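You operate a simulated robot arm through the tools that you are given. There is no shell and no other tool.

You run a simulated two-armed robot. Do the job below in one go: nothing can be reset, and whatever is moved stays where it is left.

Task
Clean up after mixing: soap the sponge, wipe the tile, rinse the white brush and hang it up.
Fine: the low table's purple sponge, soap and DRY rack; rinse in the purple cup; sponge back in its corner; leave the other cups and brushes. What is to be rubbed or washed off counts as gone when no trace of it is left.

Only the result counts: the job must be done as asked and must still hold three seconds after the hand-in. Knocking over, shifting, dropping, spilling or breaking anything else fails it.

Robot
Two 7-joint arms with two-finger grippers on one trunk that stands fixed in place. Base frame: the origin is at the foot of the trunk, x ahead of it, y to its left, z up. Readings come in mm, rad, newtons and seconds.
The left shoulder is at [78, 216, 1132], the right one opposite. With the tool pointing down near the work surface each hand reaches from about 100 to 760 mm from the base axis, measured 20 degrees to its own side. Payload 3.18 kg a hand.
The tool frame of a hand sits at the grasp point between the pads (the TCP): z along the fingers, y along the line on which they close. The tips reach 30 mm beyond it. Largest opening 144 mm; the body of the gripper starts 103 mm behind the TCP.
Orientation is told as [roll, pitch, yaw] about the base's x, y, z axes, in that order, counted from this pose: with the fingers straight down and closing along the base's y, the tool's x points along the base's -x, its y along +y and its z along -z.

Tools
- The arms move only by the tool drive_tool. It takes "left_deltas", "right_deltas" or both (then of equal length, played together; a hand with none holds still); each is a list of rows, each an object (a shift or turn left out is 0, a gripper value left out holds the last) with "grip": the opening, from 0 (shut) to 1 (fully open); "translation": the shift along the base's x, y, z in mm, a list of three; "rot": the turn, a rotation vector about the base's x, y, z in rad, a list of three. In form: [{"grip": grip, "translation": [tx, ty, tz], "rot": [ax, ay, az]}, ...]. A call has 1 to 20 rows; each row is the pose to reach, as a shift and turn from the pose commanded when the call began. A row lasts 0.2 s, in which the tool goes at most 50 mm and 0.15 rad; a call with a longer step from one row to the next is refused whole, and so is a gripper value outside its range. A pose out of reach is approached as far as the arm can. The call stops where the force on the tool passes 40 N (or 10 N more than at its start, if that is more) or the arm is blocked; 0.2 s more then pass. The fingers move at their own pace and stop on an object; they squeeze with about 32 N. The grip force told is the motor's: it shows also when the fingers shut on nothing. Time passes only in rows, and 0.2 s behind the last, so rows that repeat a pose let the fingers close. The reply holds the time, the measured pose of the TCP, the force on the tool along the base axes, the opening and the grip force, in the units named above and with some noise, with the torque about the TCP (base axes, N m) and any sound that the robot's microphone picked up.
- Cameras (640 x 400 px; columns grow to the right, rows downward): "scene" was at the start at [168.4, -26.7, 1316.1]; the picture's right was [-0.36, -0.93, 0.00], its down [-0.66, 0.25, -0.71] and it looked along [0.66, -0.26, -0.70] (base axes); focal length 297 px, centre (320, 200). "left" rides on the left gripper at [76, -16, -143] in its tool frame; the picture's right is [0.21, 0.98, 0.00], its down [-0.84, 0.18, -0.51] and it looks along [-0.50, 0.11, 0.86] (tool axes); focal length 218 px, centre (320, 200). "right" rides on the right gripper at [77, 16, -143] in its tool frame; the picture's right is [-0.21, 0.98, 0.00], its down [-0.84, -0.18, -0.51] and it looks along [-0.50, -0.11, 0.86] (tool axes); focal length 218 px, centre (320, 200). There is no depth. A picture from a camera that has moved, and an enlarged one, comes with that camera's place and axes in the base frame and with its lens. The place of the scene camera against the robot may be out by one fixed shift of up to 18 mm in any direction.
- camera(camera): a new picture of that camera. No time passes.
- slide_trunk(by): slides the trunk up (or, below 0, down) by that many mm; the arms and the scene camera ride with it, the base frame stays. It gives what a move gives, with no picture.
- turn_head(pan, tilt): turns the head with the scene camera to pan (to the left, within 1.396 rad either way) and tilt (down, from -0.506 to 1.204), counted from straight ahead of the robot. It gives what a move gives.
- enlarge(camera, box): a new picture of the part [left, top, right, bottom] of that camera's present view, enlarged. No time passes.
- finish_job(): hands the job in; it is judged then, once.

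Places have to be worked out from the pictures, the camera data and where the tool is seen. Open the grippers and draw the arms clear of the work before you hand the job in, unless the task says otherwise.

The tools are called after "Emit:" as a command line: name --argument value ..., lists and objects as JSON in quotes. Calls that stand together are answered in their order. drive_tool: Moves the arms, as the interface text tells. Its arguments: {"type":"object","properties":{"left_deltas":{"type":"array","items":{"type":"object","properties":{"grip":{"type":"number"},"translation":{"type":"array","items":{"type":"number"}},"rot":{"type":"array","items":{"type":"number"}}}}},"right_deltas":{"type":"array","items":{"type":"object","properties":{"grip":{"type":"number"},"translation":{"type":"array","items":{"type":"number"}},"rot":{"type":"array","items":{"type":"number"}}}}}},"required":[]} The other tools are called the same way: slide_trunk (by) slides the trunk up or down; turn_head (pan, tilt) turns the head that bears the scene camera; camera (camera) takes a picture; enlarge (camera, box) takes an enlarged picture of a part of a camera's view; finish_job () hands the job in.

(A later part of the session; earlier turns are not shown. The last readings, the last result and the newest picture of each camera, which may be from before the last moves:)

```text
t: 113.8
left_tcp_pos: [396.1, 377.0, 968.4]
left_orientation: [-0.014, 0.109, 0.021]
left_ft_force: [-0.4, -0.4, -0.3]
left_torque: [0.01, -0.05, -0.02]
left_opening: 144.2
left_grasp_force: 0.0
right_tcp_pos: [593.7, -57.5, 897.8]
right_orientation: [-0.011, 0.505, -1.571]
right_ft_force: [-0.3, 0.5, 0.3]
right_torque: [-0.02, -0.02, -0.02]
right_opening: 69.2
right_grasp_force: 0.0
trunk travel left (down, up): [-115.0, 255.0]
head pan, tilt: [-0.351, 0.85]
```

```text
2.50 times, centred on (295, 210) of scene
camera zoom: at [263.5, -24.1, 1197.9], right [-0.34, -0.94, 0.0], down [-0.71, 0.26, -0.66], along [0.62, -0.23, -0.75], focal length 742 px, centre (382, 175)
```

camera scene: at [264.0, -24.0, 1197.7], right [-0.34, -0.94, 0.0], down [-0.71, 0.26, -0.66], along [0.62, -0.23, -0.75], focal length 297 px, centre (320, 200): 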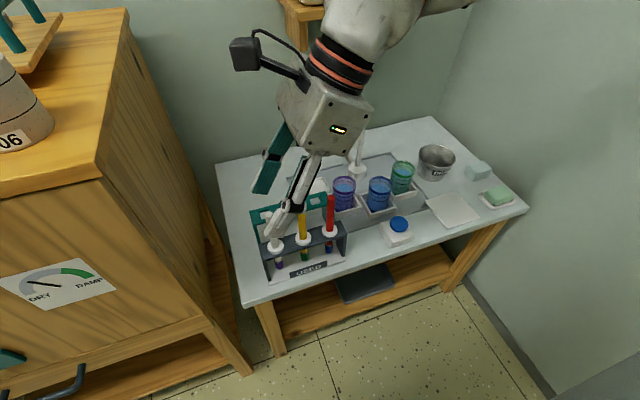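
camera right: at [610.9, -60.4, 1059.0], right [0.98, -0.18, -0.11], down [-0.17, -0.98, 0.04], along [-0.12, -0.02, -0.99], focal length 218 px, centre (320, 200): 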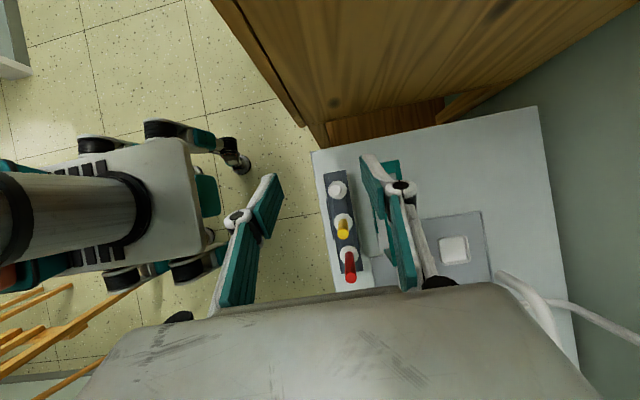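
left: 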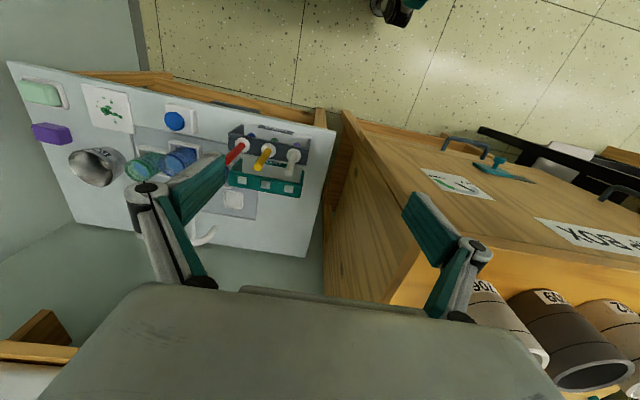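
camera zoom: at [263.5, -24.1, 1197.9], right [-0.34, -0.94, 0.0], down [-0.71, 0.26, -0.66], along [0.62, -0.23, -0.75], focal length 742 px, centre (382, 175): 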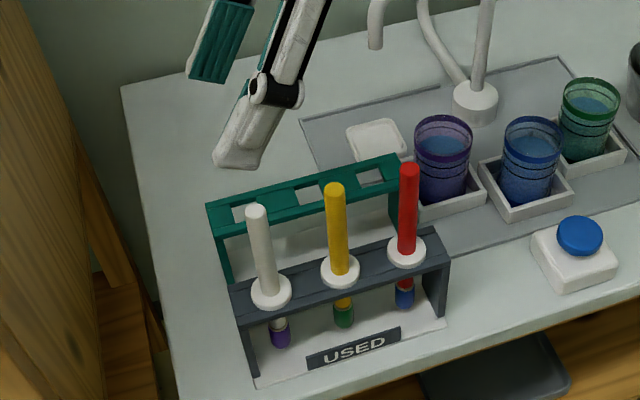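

Triangulation gives the brush axis at [599,-57], handle top z≈773, collar z≈669. I align over it and descend partway with the fingers straddling in x.

Emit:
drive_tool --right_deltas '[{"translation": [5.5, 1, -30]}, {"translation": [5.5, 1, -65]}, {"translation": [5.5, 1, -90]}, {"translation": [5.5, 1, -90]}]'

Emit:
camera --camera "right"

Emit:
enlarge --camera "scene" --box '[230, 130, 360, 290]'

```text
t: 114.8
left_tcp_pos: [396.3, 377.4, 967.9]
left_orientation: [-0.012, 0.11, 0.021]
left_ft_force: [0.2, 0.5, -0.2]
left_torque: [-0.05, -0.02, 0.01]
left_opening: 144.1
left_grasp_force: 0.0
right_tcp_pos: [598.1, -56.8, 809.2]
right_orientation: [-0.012, 0.505, -1.57]
right_ft_force: [0.3, -0.1, -0.8]
right_torque: [-0.01, 0.02, -0.01]
right_opening: 68.9
right_grasp_force: 0.1
trunk travel left (down, up): [-115.0, 255.0]
head pan, tilt: [-0.351, 0.85]
```

```text
taken
camera right: at [615.2, -59.7, 969.8], right [0.98, -0.18, -0.11], down [-0.17, -0.98, 0.04], along [-0.11, -0.02, -0.99], focal length 218 px, centre (320, 200)
```

right: 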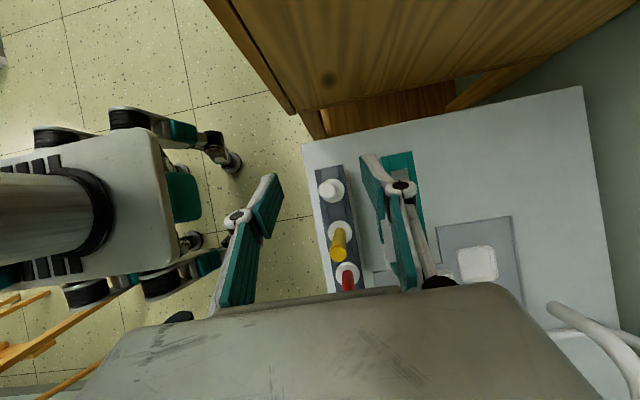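

```text
2.50 times, centred on (295, 210) of scene
camera zoom: at [263.5, -24.1, 1197.9], right [-0.34, -0.94, 0.0], down [-0.71, 0.26, -0.66], along [0.62, -0.23, -0.75], focal length 742 px, centre (382, 175)
```

zoom: 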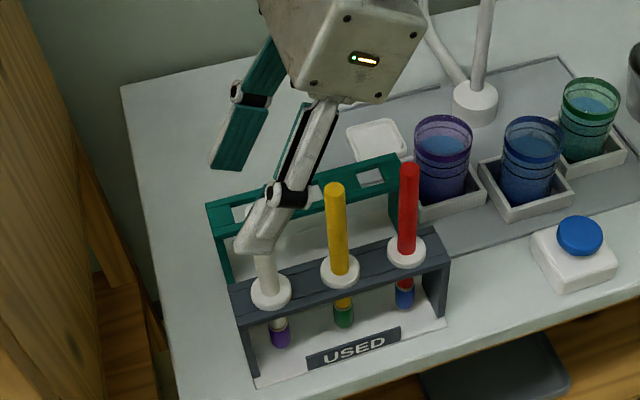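

Emit:
enlarge --camera "right" --box '[300, 160, 380, 220]'

```text
6.67 times, centred on (340, 190) of right
camera zoom: at [615.2, -59.7, 969.8], right [0.98, -0.18, -0.11], down [-0.17, -0.98, 0.04], along [-0.11, -0.02, -0.99], focal length 1455 px, centre (187, 267)
```

zoom: 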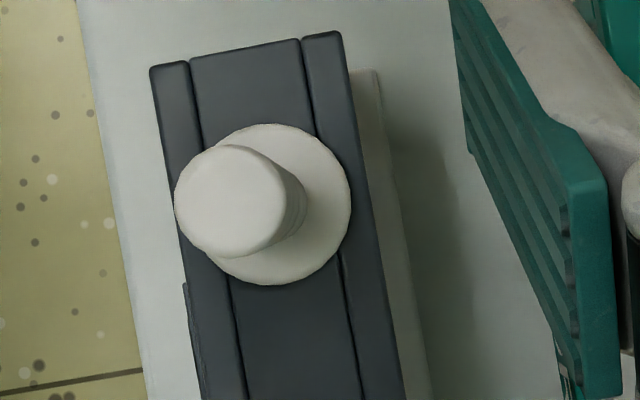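

Aligned within about 1 mm (brush axis [598.8,-56.6]). I lower to z≈742 so the pads hold the upper handle.

Emit:
drive_tool --right_deltas '[{"translation": [1, 0.7, -25]}, {"translation": [1, 0.7, -50]}, {"translation": [1, 0.7, -66]}, {"translation": [1, 0.7, -66]}]'

Emit:
camera --camera "right"

Emit:
enlarge --camera "scene" --box '[230, 130, 360, 290]'

```text
t: 115.8
left_tcp_pos: [395.9, 377.5, 966.6]
left_orientation: [-0.013, 0.11, 0.021]
left_ft_force: [0.1, 0.4, 0.3]
left_torque: [0.0, -0.02, 0.0]
left_opening: 143.7
left_grasp_force: 0.0
right_tcp_pos: [600.6, -55.3, 741.6]
right_orientation: [-0.011, 0.504, -1.571]
right_ft_force: [0.0, 0.3, 1.4]
right_torque: [0.01, 0.0, 0.01]
right_opening: 69.1
right_grasp_force: 0.0
trunk travel left (down, up): [-115.0, 255.0]
head pan, tilt: [-0.351, 0.85]
```

```text
taken
camera right: at [618.1, -58.8, 903.1], right [0.98, -0.18, -0.11], down [-0.17, -0.98, 0.04], along [-0.12, -0.02, -0.99], focal length 218 px, centre (320, 200)
```

right: 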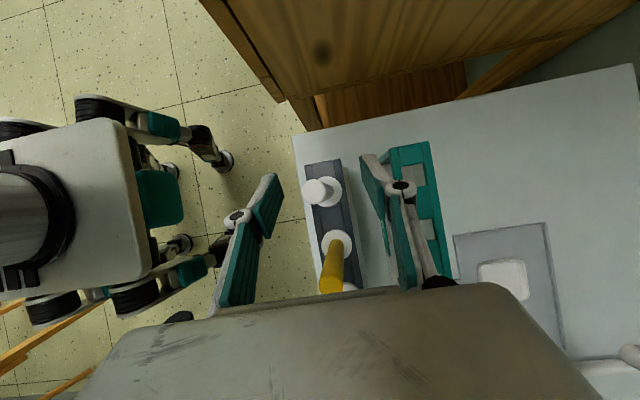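

```text
2.50 times, centred on (295, 210) of scene
camera zoom: at [263.7, -24.2, 1197.8], right [-0.34, -0.94, 0.0], down [-0.71, 0.26, -0.66], along [0.62, -0.23, -0.75], focal length 742 px, centre (382, 175)
```

zoom: 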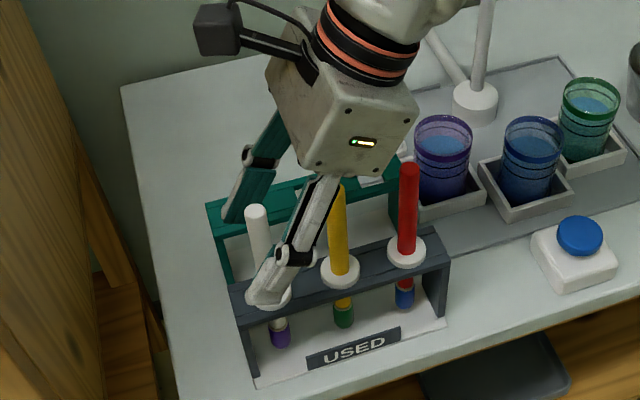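

The pads straddle the handle with no contact force. I close on the handle.

Emit:
drive_tool --right_deltas '[{"translation": [-0.8, 0, 0], "grip": 0.3}, {"translation": [-0.8, 0, 0], "grip": 0.0}, {"translation": [-0.8, 0, 0], "grip": 0.0}, {"translation": [-0.8, 0, 0], "grip": 0.0}]'

Emit:
camera --camera "right"

Emit:
enlarge --camera "scene" --box '[230, 130, 360, 290]'

```text
t: 116.8
left_tcp_pos: [396.4, 378.6, 967.1]
left_orientation: [-0.014, 0.111, 0.021]
left_ft_force: [-0.4, 0.0, 0.3]
left_torque: [-0.02, -0.03, 0.02]
left_opening: 144.0
left_grasp_force: 0.1
right_tcp_pos: [599.8, -55.6, 742.7]
right_orientation: [-0.013, 0.504, -1.572]
right_ft_force: [-0.6, 0.5, 1.4]
right_torque: [0.02, -0.01, 0.03]
right_opening: 14.6
right_grasp_force: 32.1
trunk travel left (down, up): [-115.0, 255.0]
head pan, tilt: [-0.351, 0.85]
```

```text
taken
camera right: at [617.4, -58.7, 903.3], right [0.98, -0.18, -0.11], down [-0.17, -0.98, 0.04], along [-0.12, -0.02, -0.99], focal length 218 px, centre (320, 200)
```

right: 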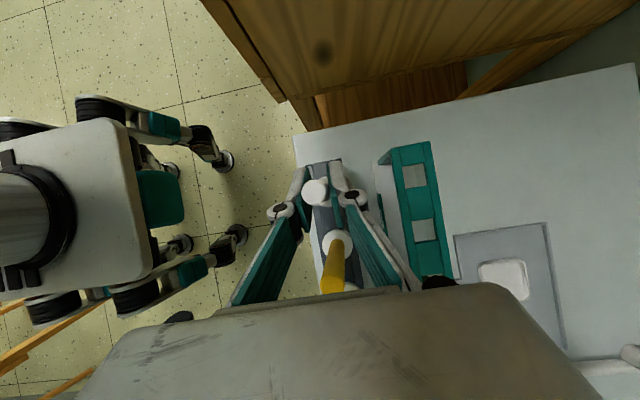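

```text
2.50 times, centred on (295, 210) of scene
camera zoom: at [263.9, -24.1, 1197.7], right [-0.34, -0.94, 0.0], down [-0.71, 0.26, -0.66], along [0.62, -0.23, -0.75], focal length 742 px, centre (382, 175)
```

zoom: 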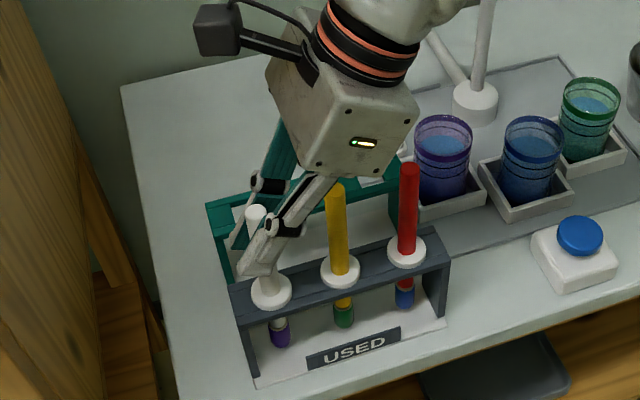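

Grip holds at 14.6 mm. I lift straight up, first gently.

Emit:
drive_tool --right_deltas '[{"translation": [0, 0, 8]}, {"translation": [0, 0, 20]}, {"translation": [0, 0, 35]}, {"translation": [0, 0, 35]}]'

Emit:
enlarge --camera "scene" --box '[230, 130, 360, 290]'

```text
t: 117.8
left_tcp_pos: [397.0, 377.2, 966.7]
left_orientation: [-0.012, 0.111, 0.022]
left_ft_force: [0.4, -0.5, -0.3]
left_torque: [-0.02, 0.01, -0.02]
left_opening: 144.0
left_grasp_force: 0.1
right_tcp_pos: [600.3, -57.1, 776.0]
right_orientation: [-0.012, 0.505, -1.573]
right_ft_force: [-0.1, 0.6, 0.0]
right_torque: [0.04, 0.02, 0.01]
right_opening: 14.3
right_grasp_force: 31.8
trunk travel left (down, up): [-115.0, 255.0]
head pan, tilt: [-0.351, 0.85]
```

```text
2.50 times, centred on (295, 210) of scene
camera zoom: at [264.2, -24.2, 1197.5], right [-0.34, -0.94, 0.0], down [-0.71, 0.26, -0.66], along [0.62, -0.23, -0.75], focal length 742 px, centre (382, 175)
```

zoom: 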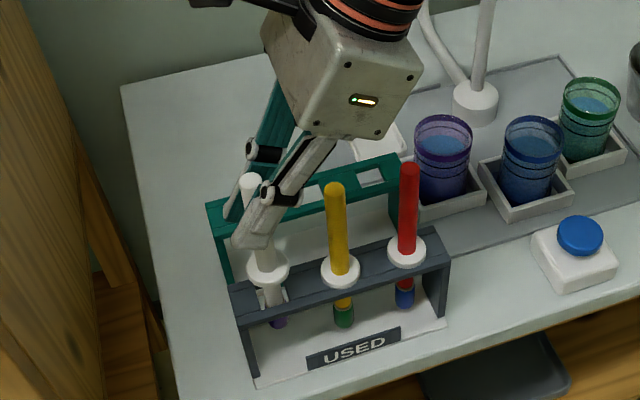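

It slides up freely. I continue to 110 mm of lift so the tip clears the rack.

Emit:
drive_tool --right_deltas '[{"translation": [0, 0, 25]}, {"translation": [0, 0, 50]}, {"translation": [0, 0, 75]}, {"translation": [0, 0, 75]}]'

Emit:
enlarge --camera "scene" --box '[210, 90, 370, 290]'

Emit:
camera --camera "right"

```text
t: 118.8
left_tcp_pos: [397.2, 377.4, 967.0]
left_orientation: [-0.012, 0.112, 0.022]
left_ft_force: [-0.7, 0.0, 0.3]
left_torque: [0.01, 0.01, -0.01]
left_opening: 144.0
left_grasp_force: 0.0
right_tcp_pos: [599.7, -56.1, 850.0]
right_orientation: [-0.011, 0.504, -1.571]
right_ft_force: [0.3, -0.5, -0.8]
right_torque: [0.03, -0.01, 0.03]
right_opening: 14.7
right_grasp_force: 32.0
trunk travel left (down, up): [-115.0, 255.0]
head pan, tilt: [-0.351, 0.85]
```

```text
2.00 times, centred on (290, 190) of scene
camera zoom: at [264.4, -24.2, 1197.4], right [-0.34, -0.94, 0.0], down [-0.71, 0.26, -0.66], along [0.62, -0.23, -0.75], focal length 594 px, centre (380, 220)
```

zoom: 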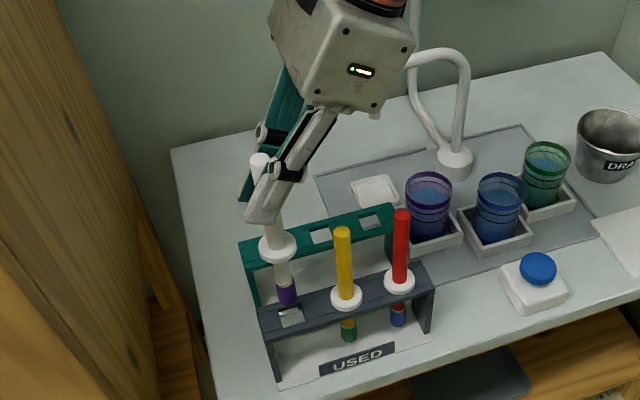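

```text
taken
camera right: at [617.3, -58.4, 1013.3], right [0.98, -0.18, -0.11], down [-0.17, -0.98, 0.04], along [-0.12, -0.02, -0.99], focal length 218 px, centre (320, 200)
```

right: 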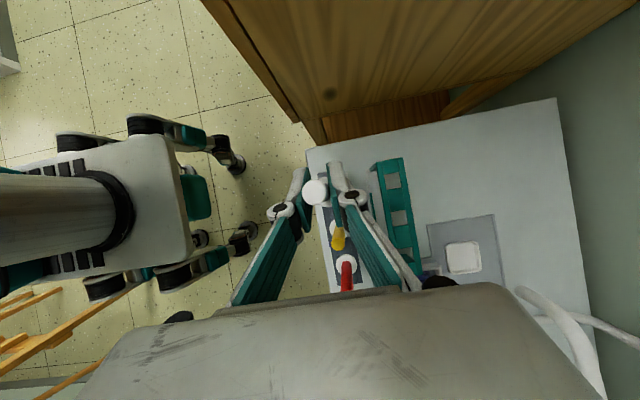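

The brush is out of the used rack. From this downward view I measure the DRY rack slots.

Emit:
enlarge --camera "right" --box '[360, 150, 440, 280]'

Emit:
enlarge --camera "right" --box '[290, 150, 350, 220]'

```text
3.08 times, centred on (400, 215) of right
camera zoom: at [617.3, -58.4, 1013.3], right [0.98, -0.18, -0.11], down [-0.17, -0.98, 0.04], along [-0.12, -0.02, -0.99], focal length 672 px, centre (74, 154)
```

zoom: 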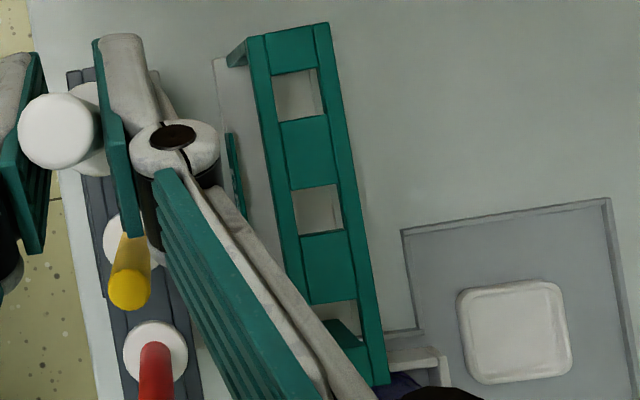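

```text
5.71 times, centred on (320, 185) of right
camera zoom: at [617.3, -58.4, 1013.3], right [0.98, -0.18, -0.11], down [-0.17, -0.98, 0.04], along [-0.12, -0.02, -0.99], focal length 1247 px, centre (320, 286)
```

zoom: 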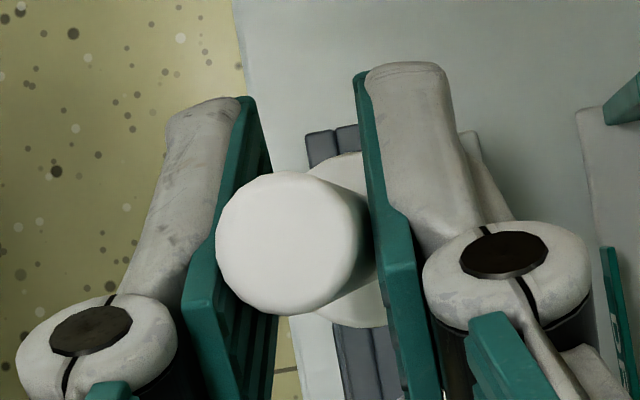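

The DRY slots are at about [691,-58], [691,-116], [691,-174] with the bar top near z≈667. Now I carry the brush toward the purple cup, first forward past the brushes and then right.

Emit:
drive_tool --right_deltas '[{"translation": [30, 0, 5]}, {"translation": [60, -5, 10]}, {"translation": [80, -40, 10]}, {"translation": [90, -80, 10]}, {"translation": [100, -120, 10]}, {"translation": [110, -150, 10]}, {"translation": [110, -150, 10]}]'

Emit:
camera --camera "right"

Emit:
camera --camera "scene"

```text
t: 120.5
left_tcp_pos: [398.0, 377.6, 966.6]
left_orientation: [-0.013, 0.112, 0.02]
left_ft_force: [-1.3, 0.3, 0.0]
left_torque: [-0.01, 0.04, -0.02]
left_opening: 143.9
left_grasp_force: 0.2
right_tcp_pos: [710.1, -205.6, 862.5]
right_orientation: [-0.014, 0.506, -1.572]
right_ft_force: [0.3, -0.6, -0.6]
right_torque: [0.03, 0.01, 0.0]
right_opening: 14.2
right_grasp_force: 32.0
right hand out of reach, approached as far as the arm can: row 2
trunk travel left (down, up): [-115.0, 255.0]
head pan, tilt: [-0.351, 0.85]
```

```text
taken
camera right: at [727.5, -209.5, 1023.6], right [0.98, -0.18, -0.11], down [-0.18, -0.98, 0.04], along [-0.12, -0.02, -0.99], focal length 218 px, centre (320, 200)
```

right: 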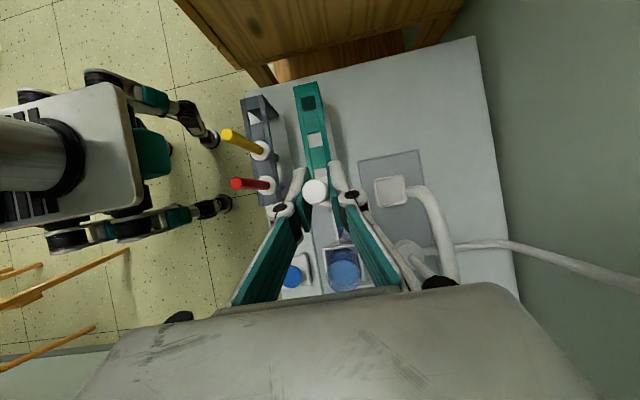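

```text
taken
camera scene: at [264.0, -24.3, 1197.6], right [-0.34, -0.94, 0.0], down [-0.71, 0.26, -0.66], along [0.62, -0.23, -0.75], focal length 297 px, centre (320, 200)
```

scene: 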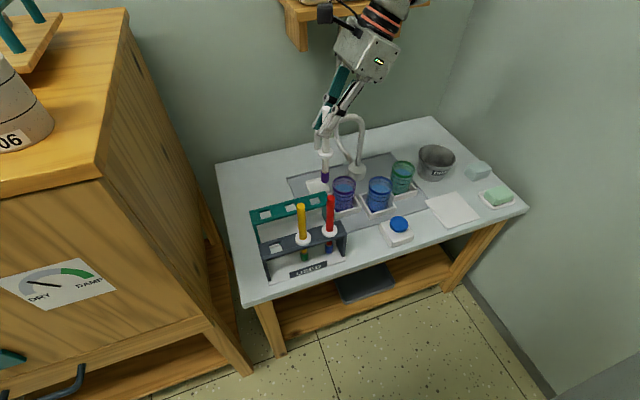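

Good. I zoom on the area under the brush to find the purple cup and the tap.

Emit:
enlarge --camera "right" --box '[280, 150, 480, 290]'

Emit:
enlarge --camera "scene" --box '[280, 80, 420, 230]'

```text
2.86 times, centred on (380, 220) of right
camera zoom: at [727.5, -209.5, 1023.6], right [0.98, -0.18, -0.11], down [-0.18, -0.98, 0.04], along [-0.12, -0.02, -0.99], focal length 624 px, centre (149, 143)
```

zoom: 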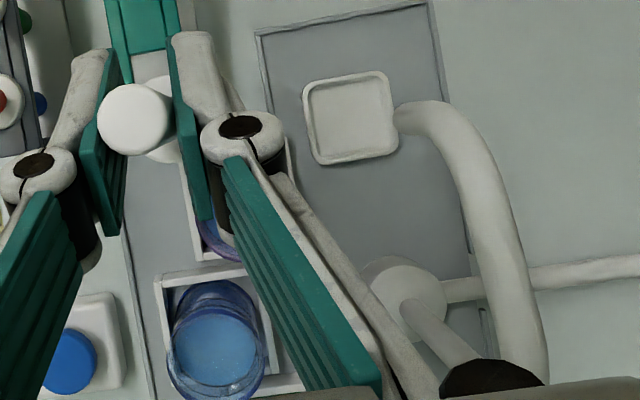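

```text
2.67 times, centred on (350, 155) of scene
camera zoom: at [264.0, -24.3, 1197.6], right [-0.34, -0.94, 0.0], down [-0.71, 0.26, -0.66], along [0.62, -0.23, -0.75], focal length 792 px, centre (240, 320)
```

zoom: 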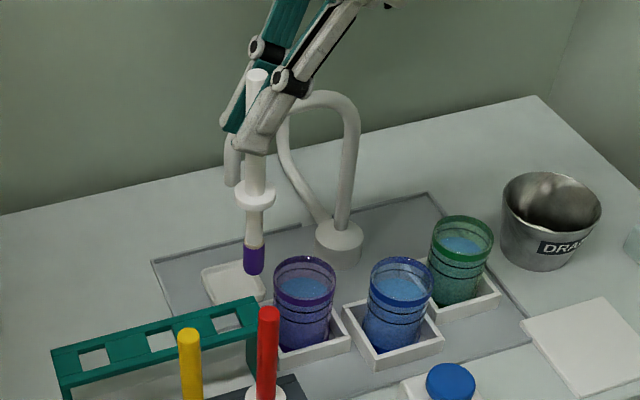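

The purple cup is half hidden by a finger. I move the hand a bit to the right of it (staying high) to get a clear view.

Emit:
drive_tool --right_deltas '[{"translation": [-10, -40, 5]}, {"translation": [-20, -80, 5]}, {"translation": [-25, -120, 5]}, {"translation": [-25, -150, 5]}, {"translation": [-25, -150, 5]}]'

Emit:
camera --camera "right"

Emit:
enlarge --camera "right" --box '[300, 80, 440, 200]'

```text
t: 121.7
left_tcp_pos: [396.7, 377.3, 965.8]
left_orientation: [-0.013, 0.11, 0.021]
left_ft_force: [0.1, 0.0, -0.7]
left_torque: [0.0, 0.01, -0.02]
left_opening: 143.9
left_grasp_force: 0.0
right_tcp_pos: [685.9, -357.4, 866.7]
right_orientation: [-0.013, 0.505, -1.571]
right_ft_force: [-0.4, -0.3, -0.1]
right_torque: [-0.01, 0.0, -0.01]
right_opening: 14.4
right_grasp_force: 32.4
trunk travel left (down, up): [-115.0, 255.0]
head pan, tilt: [-0.351, 0.85]
```

```text
taken
camera right: at [702.4, -359.6, 1028.4], right [0.98, -0.18, -0.11], down [-0.17, -0.98, 0.04], along [-0.12, -0.02, -0.99], focal length 218 px, centre (320, 200)
```

right: 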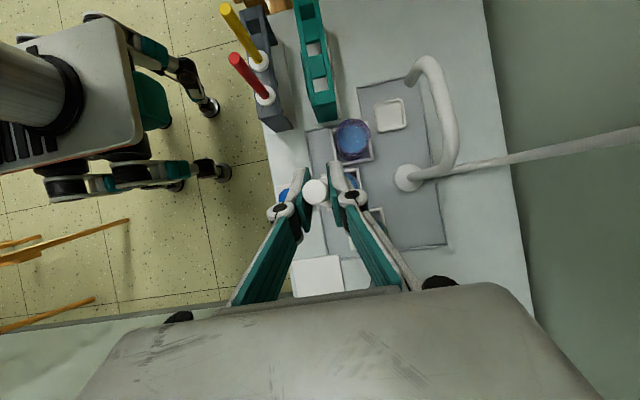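

```text
3.33 times, centred on (370, 140) of right
camera zoom: at [702.4, -359.6, 1028.4], right [0.98, -0.18, -0.11], down [-0.17, -0.98, 0.04], along [-0.12, -0.02, -0.99], focal length 728 px, centre (153, 400)
```

zoom: 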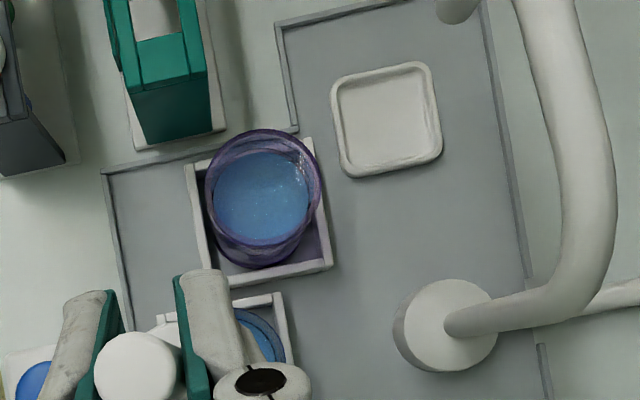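

The purple cup's rim is at [732,-270], z≈640 (two views agree), and the tap stays clear of the hand there. I move the brush over the cup, still high.

Emit:
drive_tool --right_deltas '[{"translation": [20, 35, 0]}, {"translation": [40, 70, 0]}, {"translation": [47, 87.5, 0]}, {"translation": [47, 87.5, -20]}, {"translation": [47, 87.5, -20]}]'

Emit:
enlarge --camera "scene" --box '[280, 80, 420, 230]'

Emit:
camera --camera "right"

```text
t: 122.8
left_tcp_pos: [397.0, 378.0, 968.6]
left_orientation: [-0.012, 0.11, 0.022]
left_ft_force: [0.9, 1.0, 0.5]
left_torque: [-0.03, 0.02, 0.02]
left_opening: 144.3
left_grasp_force: 0.0
right_tcp_pos: [733.2, -267.9, 846.6]
right_orientation: [-0.009, 0.504, -1.571]
right_ft_force: [-0.4, -1.1, -0.5]
right_torque: [-0.01, -0.01, 0.02]
right_opening: 14.5
right_grasp_force: 32.2
trunk travel left (down, up): [-115.0, 255.0]
head pan, tilt: [-0.351, 0.85]
```

```text
2.67 times, centred on (350, 155) of scene
camera zoom: at [263.5, -24.2, 1197.9], right [-0.34, -0.94, 0.0], down [-0.71, 0.26, -0.66], along [0.62, -0.23, -0.75], focal length 792 px, centre (240, 320)
```

zoom: 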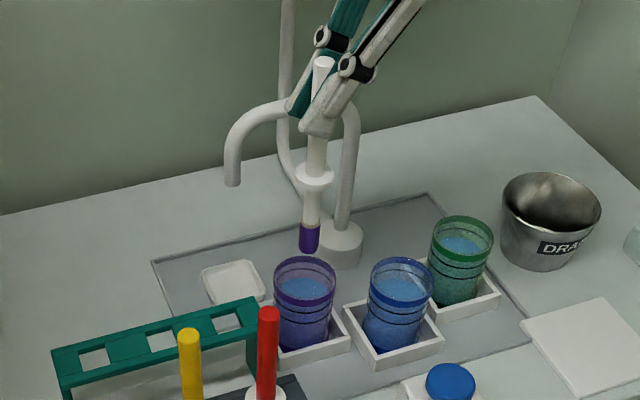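

```text
taken
camera right: at [749.7, -271.3, 1008.6], right [0.98, -0.18, -0.11], down [-0.17, -0.98, 0.04], along [-0.12, -0.02, -0.99], focal length 218 px, centre (320, 200)
```

right: 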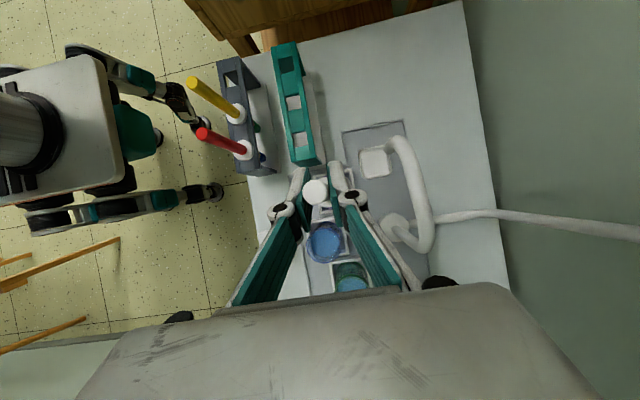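

The brush is centred over the purple cup. I lower it to just inside the rim and check.

Emit:
drive_tool --right_deltas '[{"translation": [0, -1, -20]}, {"translation": [0, -1, -40]}, {"translation": [0, -1, -55]}, {"translation": [0, -1, -55]}]'

Emit:
enlarge --camera "scene" --box '[290, 110, 400, 220]'

Emit:
enlarge --camera "right" --box '[270, 150, 400, 280]'

```text
t: 123.8
left_tcp_pos: [396.8, 378.4, 967.7]
left_orientation: [-0.013, 0.108, 0.019]
left_ft_force: [0.3, 0.4, 0.7]
left_torque: [0.04, -0.04, -0.02]
left_opening: 144.3
left_grasp_force: 0.0
right_tcp_pos: [732.1, -269.9, 792.9]
right_orientation: [-0.013, 0.504, -1.568]
right_ft_force: [-0.6, 0.9, -0.5]
right_torque: [0.0, -0.04, 0.01]
right_opening: 14.3
right_grasp_force: 31.2
trunk travel left (down, up): [-115.0, 255.0]
head pan, tilt: [-0.351, 0.85]
```

```text
3.64 times, centred on (345, 165) of scene
camera zoom: at [263.7, -24.1, 1197.8], right [-0.34, -0.94, 0.0], down [-0.71, 0.26, -0.66], along [0.62, -0.23, -0.75], focal length 1080 px, centre (229, 327)
```

zoom: 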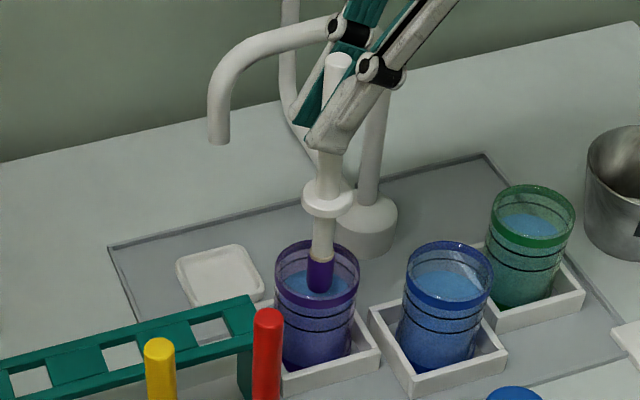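

```text
3.08 times, centred on (335, 215) of right
camera zoom: at [749.3, -272.2, 954.1], right [0.98, -0.18, -0.11], down [-0.17, -0.98, 0.04], along [-0.12, -0.02, -0.99], focal length 672 px, centre (274, 154)
```

zoom: 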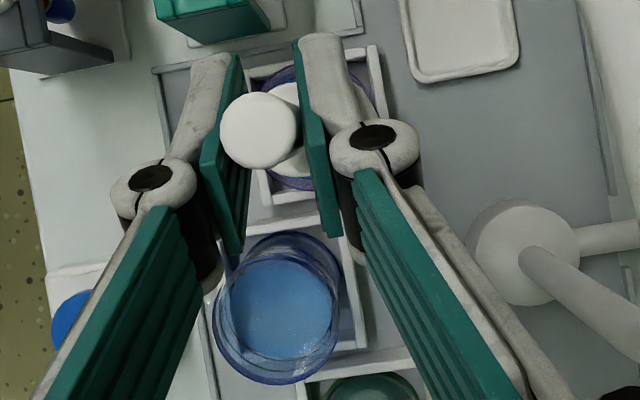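

The tip is inside the rim, centred. I lower it into the water in steps, watching the force.

Emit:
drive_tool --right_deltas '[{"translation": [0, 0, -10]}, {"translation": [0, 0, -20]}, {"translation": [0, 0, -30]}, {"translation": [0, 0, -40]}, {"translation": [0, 0, -40]}]'

Emit:
enlarge --camera "scene" --box '[290, 110, 400, 220]'

```text
t: 125.0
left_tcp_pos: [396.1, 376.7, 967.0]
left_orientation: [-0.011, 0.11, 0.021]
left_ft_force: [0.3, -0.6, 0.3]
left_torque: [-0.01, 0.03, 0.0]
left_opening: 144.1
left_grasp_force: 0.0
right_tcp_pos: [732.1, -268.5, 752.8]
right_orientation: [-0.01, 0.504, -1.57]
right_ft_force: [-0.2, 0.5, -0.5]
right_torque: [0.02, -0.04, -0.01]
right_opening: 14.6
right_grasp_force: 31.9
trunk travel left (down, up): [-115.0, 255.0]
head pan, tilt: [-0.351, 0.85]
```

```text
3.64 times, centred on (345, 165) of scene
camera zoom: at [263.8, -24.2, 1197.7], right [-0.34, -0.94, 0.0], down [-0.71, 0.26, -0.66], along [0.62, -0.23, -0.75], focal length 1080 px, centre (229, 327)
```

zoom: 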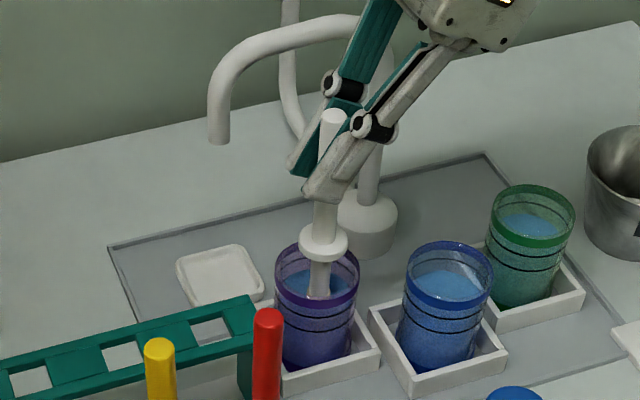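

The tip is under water with no contact. I go 7 mm deeper and swirl gently in small circles.

Emit:
drive_tool --right_deltas '[{"translation": [0, 0, -7]}, {"translation": [6, 0, -7]}, {"translation": [4, 4, -7]}, {"translation": [0, 6, -7]}, {"translation": [-4, 4, -7]}, {"translation": [-6, 0, -7]}, {"translation": [-4, -4, -7]}, {"translation": [0, -6, -7]}, {"translation": [4, -4, -7]}, {"translation": [6, 0, -7]}, {"translation": [4, 4, -7]}, {"translation": [0, 6, -7]}, {"translation": [-4, 4, -7]}, {"translation": [-6, 0, -7]}, {"translation": [-4, -4, -7]}, {"translation": [0, -6, -7]}, {"translation": [4, -4, -7]}, {"translation": [6, 0, -7]}, {"translation": [0, 0, -7]}, {"translation": [0, 0, -7]}]'

Emit:
enlarge --camera "scene" --box '[290, 110, 400, 220]'

```text
t: 129.2
left_tcp_pos: [398.0, 378.2, 967.0]
left_orientation: [-0.01, 0.11, 0.021]
left_ft_force: [0.0, 0.0, 0.5]
left_torque: [-0.02, 0.0, 0.01]
left_opening: 144.1
left_grasp_force: 0.0
right_tcp_pos: [731.4, -268.5, 745.2]
right_orientation: [-0.013, 0.504, -1.572]
right_ft_force: [-0.1, -0.4, -0.1]
right_torque: [0.0, 0.06, -0.03]
right_opening: 14.4
right_grasp_force: 31.4
trunk travel left (down, up): [-115.0, 255.0]
head pan, tilt: [-0.351, 0.85]
```

```text
3.64 times, centred on (345, 165) of scene
camera zoom: at [264.1, -24.2, 1197.6], right [-0.34, -0.94, 0.0], down [-0.71, 0.26, -0.66], along [0.62, -0.23, -0.75], focal length 1080 px, centre (229, 327)
```

zoom: 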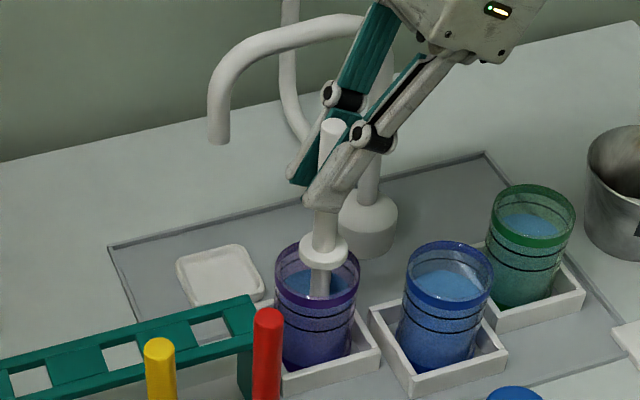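

Two smooth circles were done without contact. I lift the brush out of the cup to see whether the paint is gone.

Emit:
drive_tool --right_deltas '[{"translation": [0, 0, 20]}, {"translation": [0, 0, 45]}, {"translation": [0, 0, 75]}, {"translation": [0, 0, 100]}, {"translation": [0, 0, 100]}]'

Emit:
enlarge --camera "scene" --box '[290, 90, 400, 200]'

```text
t: 130.4
left_tcp_pos: [397.5, 377.6, 966.6]
left_orientation: [-0.011, 0.112, 0.021]
left_ft_force: [0.2, -0.5, 0.4]
left_torque: [-0.04, 0.04, -0.07]
left_opening: 144.0
left_grasp_force: 0.2
right_tcp_pos: [733.1, -271.2, 844.0]
right_orientation: [-0.013, 0.504, -1.572]
right_ft_force: [1.2, -0.5, -1.3]
right_torque: [-0.01, -0.02, -0.02]
right_opening: 14.1
right_grasp_force: 32.0
trunk travel left (down, up): [-115.0, 255.0]
head pan, tilt: [-0.351, 0.85]
```

```text
3.64 times, centred on (345, 145) of scene
camera zoom: at [264.4, -24.3, 1197.4], right [-0.34, -0.94, 0.0], down [-0.71, 0.26, -0.66], along [0.62, -0.23, -0.75], focal length 1080 px, centre (229, 400)
```

zoom: 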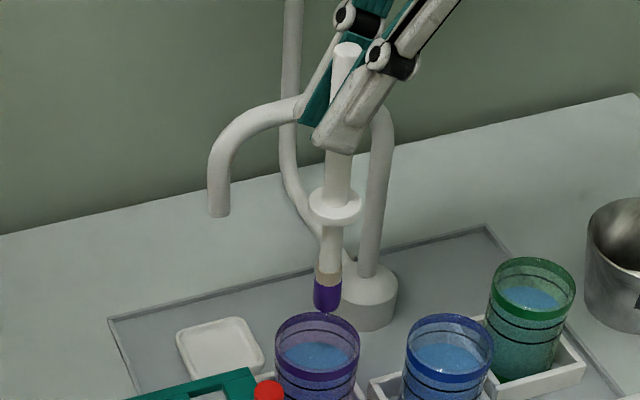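

The tip still shows purple. I zoom in to compare it with before.

Emit:
enlarge --camera "scene" --box '[300, 130, 350, 180]'

```text
8.00 times, centred on (325, 155) of scene
camera zoom: at [264.4, -24.3, 1197.4], right [-0.34, -0.94, 0.0], down [-0.71, 0.26, -0.66], along [0.62, -0.23, -0.75], focal length 2376 px, centre (280, 560)
```

zoom: 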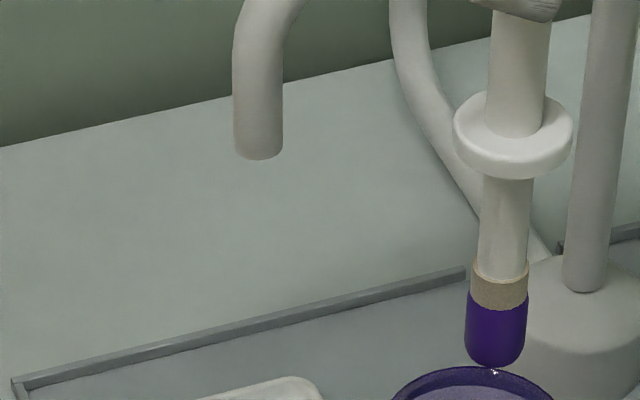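

The purple is still there, so it needs more rinsing. I dip again, a little deeper, and swirl wider and longer.

Emit:
drive_tool --right_deltas '[{"translation": [-0.5, 1, -30]}, {"translation": [-0.5, 1, -60]}, {"translation": [-0.5, 1, -85]}, {"translation": [-0.5, 1, -100]}, {"translation": [-0.5, 1, -104]}]'

Emit:
drive_tool --right_deltas '[{"translation": [8, 0, 0]}, {"translation": [4, 7, 0]}, {"translation": [-4, 7, 0]}, {"translation": [-8, 0, 0]}, {"translation": [-4, -7, 0]}, {"translation": [4, -7, 0]}, {"translation": [8, 0, 0]}, {"translation": [4, 7, 0]}, {"translation": [-4, 7, 0]}, {"translation": [-8, 0, 0]}, {"translation": [-4, -7, 0]}, {"translation": [4, -7, 0]}, {"translation": [8, 0, 0]}, {"translation": [4, 7, 0]}, {"translation": [-4, 7, 0]}, {"translation": [-8, 0, 0]}, {"translation": [-4, -7, 0]}, {"translation": [4, -7, 0]}, {"translation": [8, 0, 0]}, {"translation": [0, 0, 0]}]'

Emit:
enlarge --camera "scene" --box '[300, 130, 380, 210]'

```text
t: 131.7
left_tcp_pos: [396.2, 376.7, 967.4]
left_orientation: [-0.013, 0.111, 0.02]
left_ft_force: [0.1, 0.2, 1.2]
left_torque: [0.01, 0.01, 0.01]
left_opening: 143.9
left_grasp_force: 0.0
right_tcp_pos: [731.2, -269.8, 741.2]
right_orientation: [-0.012, 0.505, -1.571]
right_ft_force: [0.5, -0.1, -0.1]
right_torque: [0.03, 0.04, 0.0]
right_opening: 14.3
right_grasp_force: 32.2
trunk travel left (down, up): [-115.0, 255.0]
head pan, tilt: [-0.351, 0.85]
```

```text
t: 135.8
left_tcp_pos: [395.2, 378.5, 966.9]
left_orientation: [-0.011, 0.109, 0.02]
left_ft_force: [1.1, 0.5, 0.1]
left_torque: [-0.03, 0.0, -0.02]
left_opening: 144.1
left_grasp_force: 0.0
right_tcp_pos: [731.1, -267.8, 740.1]
right_orientation: [-0.012, 0.505, -1.57]
right_ft_force: [0.2, 0.6, -0.7]
right_torque: [-0.04, 0.02, 0.01]
right_opening: 14.0
right_grasp_force: 32.4
trunk travel left (down, up): [-115.0, 255.0]
head pan, tilt: [-0.351, 0.85]
```

```text
5.00 times, centred on (340, 170) of scene
camera zoom: at [263.7, -24.1, 1197.8], right [-0.34, -0.94, 0.0], down [-0.71, 0.26, -0.66], along [0.62, -0.23, -0.75], focal length 1485 px, centre (220, 350)
```

zoom: 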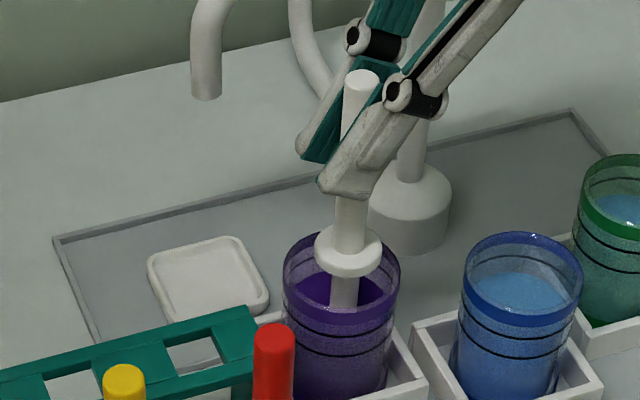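

The water in the cup has turned purple – the paint is washing off. I lift the brush out and check it.

Emit:
drive_tool --right_deltas '[{"translation": [0, 0, 20]}, {"translation": [0, 0, 45]}, {"translation": [0, 0, 75]}, {"translation": [0, 0, 104]}, {"translation": [0, 0, 104]}]'

Emit:
enlarge --camera "scene" --box '[300, 130, 350, 180]'

Emit:
enlarge --camera "scene" --box '[280, 90, 400, 210]'

```text
t: 137.1
left_tcp_pos: [397.3, 377.4, 966.8]
left_orientation: [-0.013, 0.111, 0.022]
left_ft_force: [0.5, 0.1, 0.7]
left_torque: [0.04, 0.01, -0.01]
left_opening: 144.3
left_grasp_force: 0.1
right_tcp_pos: [730.8, -268.3, 844.9]
right_orientation: [-0.015, 0.505, -1.571]
right_ft_force: [1.1, 0.8, -0.6]
right_torque: [0.03, 0.01, -0.01]
right_opening: 14.2
right_grasp_force: 31.7
trunk travel left (down, up): [-115.0, 255.0]
head pan, tilt: [-0.351, 0.85]
```

```text
8.00 times, centred on (325, 155) of scene
camera zoom: at [264.5, -24.3, 1197.3], right [-0.34, -0.94, 0.0], down [-0.71, 0.26, -0.66], along [0.62, -0.23, -0.75], focal length 2376 px, centre (280, 560)
```

zoom: 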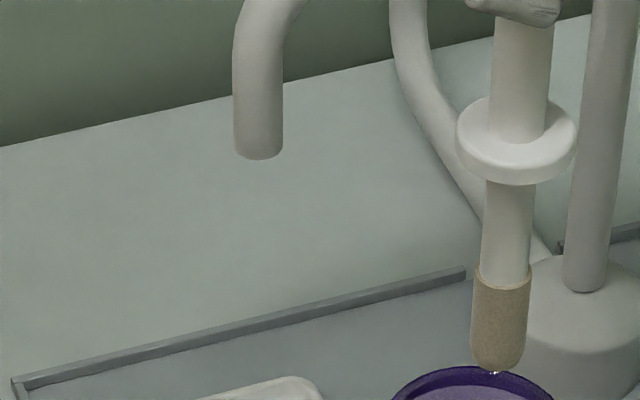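

```text
3.33 times, centred on (340, 150) of scene
camera zoom: at [264.5, -24.3, 1197.3], right [-0.34, -0.94, 0.0], down [-0.71, 0.26, -0.66], along [0.62, -0.23, -0.75], focal length 990 px, centre (253, 367)
```

zoom: 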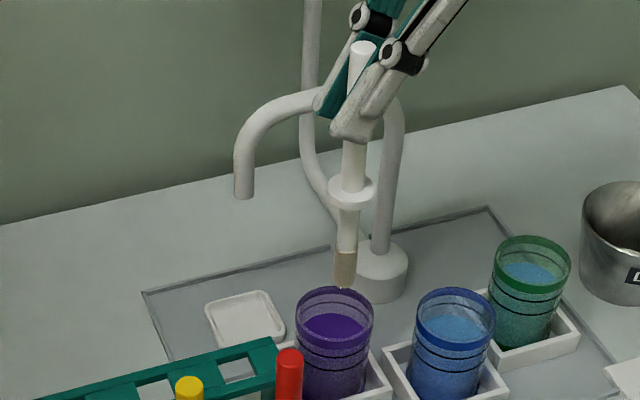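

The bristles look clean. I zoom in closer to make sure no purple is left.

Emit:
enlarge --camera "scene" --box '[332, 160, 347, 180]'

```text
16.00 times, centred on (340, 170) of scene
camera zoom: at [264.5, -24.3, 1197.3], right [-0.34, -0.94, 0.0], down [-0.71, 0.26, -0.66], along [0.62, -0.23, -0.75], focal length 4752 px, centre (8, 680)
```

zoom: 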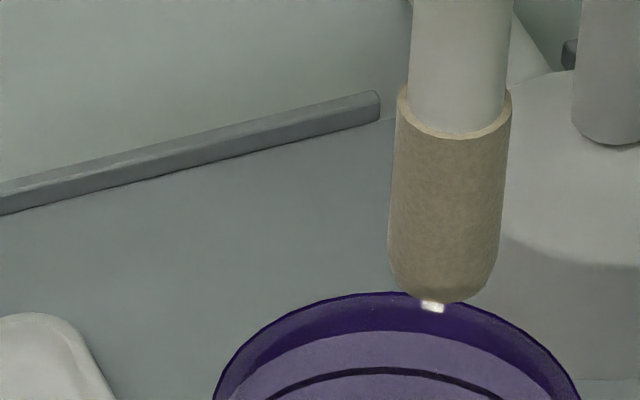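

The brush is clean. Now I move to just in front of the DRY rack's right end to measure the nearest slot precisely from above.

Emit:
drive_tool --right_deltas '[{"translation": [-15, 0, 5]}, {"translation": [-30, 5, 10]}, {"translation": [-40, 10, 10]}, {"translation": [-40, 10, 10]}]'

Emit:
camera --camera "right"

Emit:
enlarge --camera "right" --box '[290, 70, 390, 170]'

Emit:
enlarge --camera "right" --box '[300, 170, 340, 210]'

```text
t: 138.1
left_tcp_pos: [396.5, 377.6, 967.3]
left_orientation: [-0.011, 0.11, 0.02]
left_ft_force: [-0.3, -0.7, -0.5]
left_torque: [0.0, -0.01, 0.02]
left_opening: 143.7
left_grasp_force: 0.2
right_tcp_pos: [691.0, -259.0, 855.1]
right_orientation: [-0.012, 0.505, -1.571]
right_ft_force: [-0.2, 0.6, 0.2]
right_torque: [0.0, -0.02, 0.01]
right_opening: 14.2
right_grasp_force: 32.2
trunk travel left (down, up): [-115.0, 255.0]
head pan, tilt: [-0.351, 0.85]
```

```text
taken
camera right: at [708.3, -261.7, 1016.6], right [0.98, -0.18, -0.11], down [-0.17, -0.98, 0.04], along [-0.12, -0.02, -0.99], focal length 218 px, centre (320, 200)
```

right: 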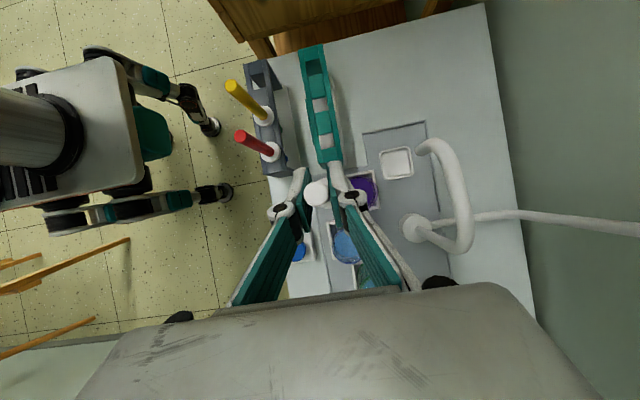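

```text
4.00 times, centred on (340, 120) of right
camera zoom: at [708.3, -261.7, 1016.6], right [0.98, -0.18, -0.11], down [-0.17, -0.98, 0.04], along [-0.12, -0.02, -0.99], focal length 873 px, centre (240, 520)
```

zoom: 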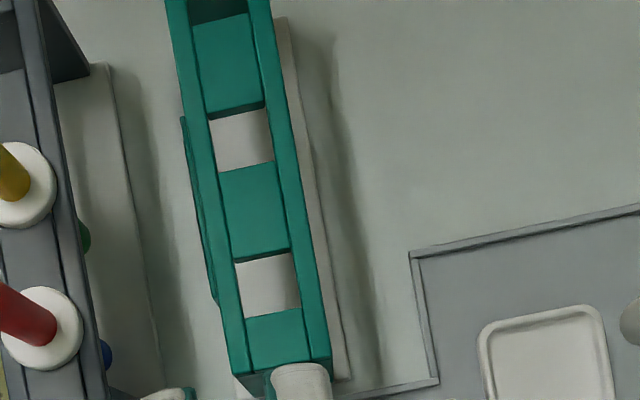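

```text
10.00 times, centred on (320, 190) of right
camera zoom: at [708.3, -261.7, 1016.6], right [0.98, -0.18, -0.11], down [-0.17, -0.98, 0.04], along [-0.12, -0.02, -0.99], focal length 2183 px, centre (320, 300)
```

zoom: 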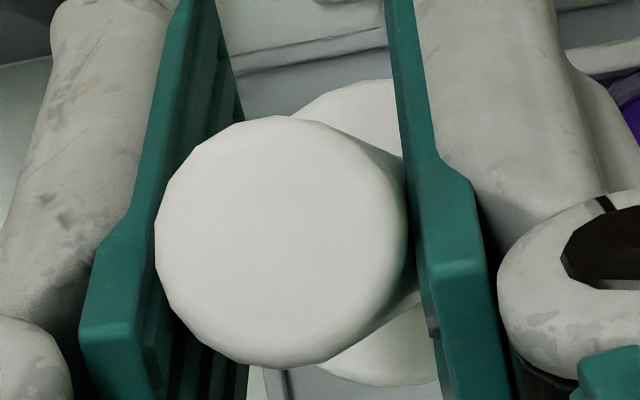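

Combining three views, the bar top is near z≈659 and the right slot near [694,-176]. I bring the brush above that slot with the tip just over the bar and check alignment with the scene camera.

Emit:
drive_tool --right_deltas '[{"translation": [2, 30, 0]}, {"translation": [3, 60, 0]}, {"translation": [3.5, 83.5, 0]}, {"translation": [3.5, 83.5, -12]}, {"translation": [3.5, 83.5, -12]}]'

Emit:
enlarge --camera "scene" --box '[280, 130, 350, 230]'

Emit:
enlarge --camera "scene" --box '[300, 170, 340, 220]'

Emit:
camera --camera "right"

```text
t: 139.2
left_tcp_pos: [395.4, 377.6, 967.3]
left_orientation: [-0.012, 0.11, 0.022]
left_ft_force: [0.6, 0.2, 0.8]
left_torque: [0.01, -0.02, -0.05]
left_opening: 144.0
left_grasp_force: 0.1
right_tcp_pos: [695.7, -175.5, 843.9]
right_orientation: [-0.011, 0.505, -1.573]
right_ft_force: [-1.1, 0.4, -0.2]
right_torque: [0.02, -0.02, -0.03]
right_opening: 14.1
right_grasp_force: 32.1
trunk travel left (down, up): [-115.0, 255.0]
head pan, tilt: [-0.351, 0.85]
```

```text
4.00 times, centred on (315, 180) of scene
camera zoom: at [263.8, -24.2, 1197.8], right [-0.34, -0.94, 0.0], down [-0.71, 0.26, -0.66], along [0.62, -0.23, -0.75], focal length 1188 px, centre (340, 280)
```

zoom: 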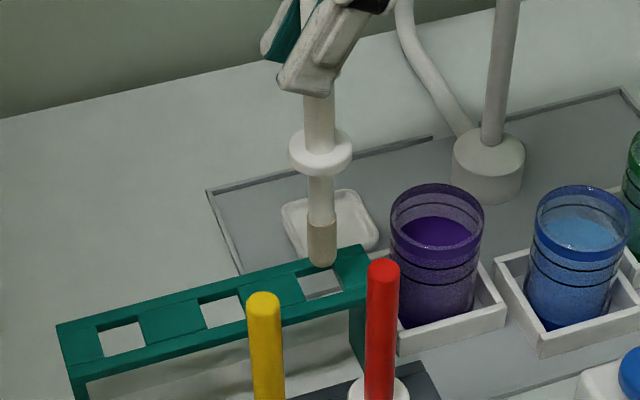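

```text
8.00 times, centred on (320, 195) of scene
camera zoom: at [263.8, -24.2, 1197.8], right [-0.34, -0.94, 0.0], down [-0.71, 0.26, -0.66], along [0.62, -0.23, -0.75], focal length 2376 px, centre (320, 240)
```

zoom: 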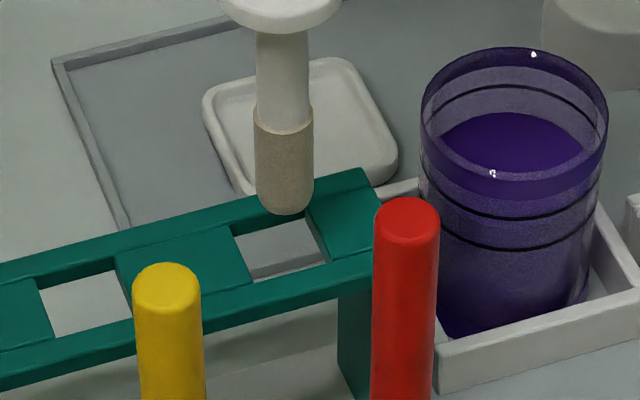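

```text
taken
camera right: at [712.2, -178.1, 1004.7], right [0.98, -0.18, -0.11], down [-0.17, -0.98, 0.04], along [-0.12, -0.02, -0.99], focal length 218 px, centre (320, 200)
```

right: 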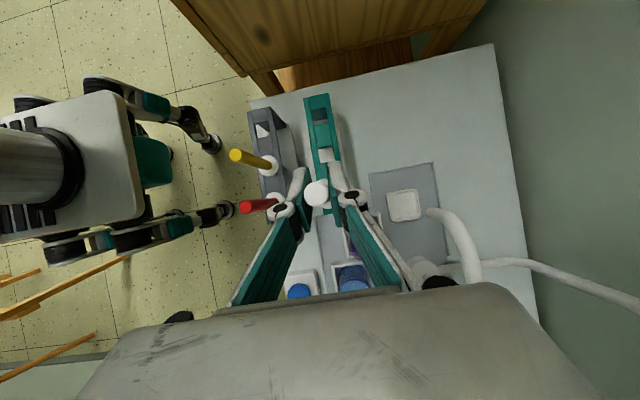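

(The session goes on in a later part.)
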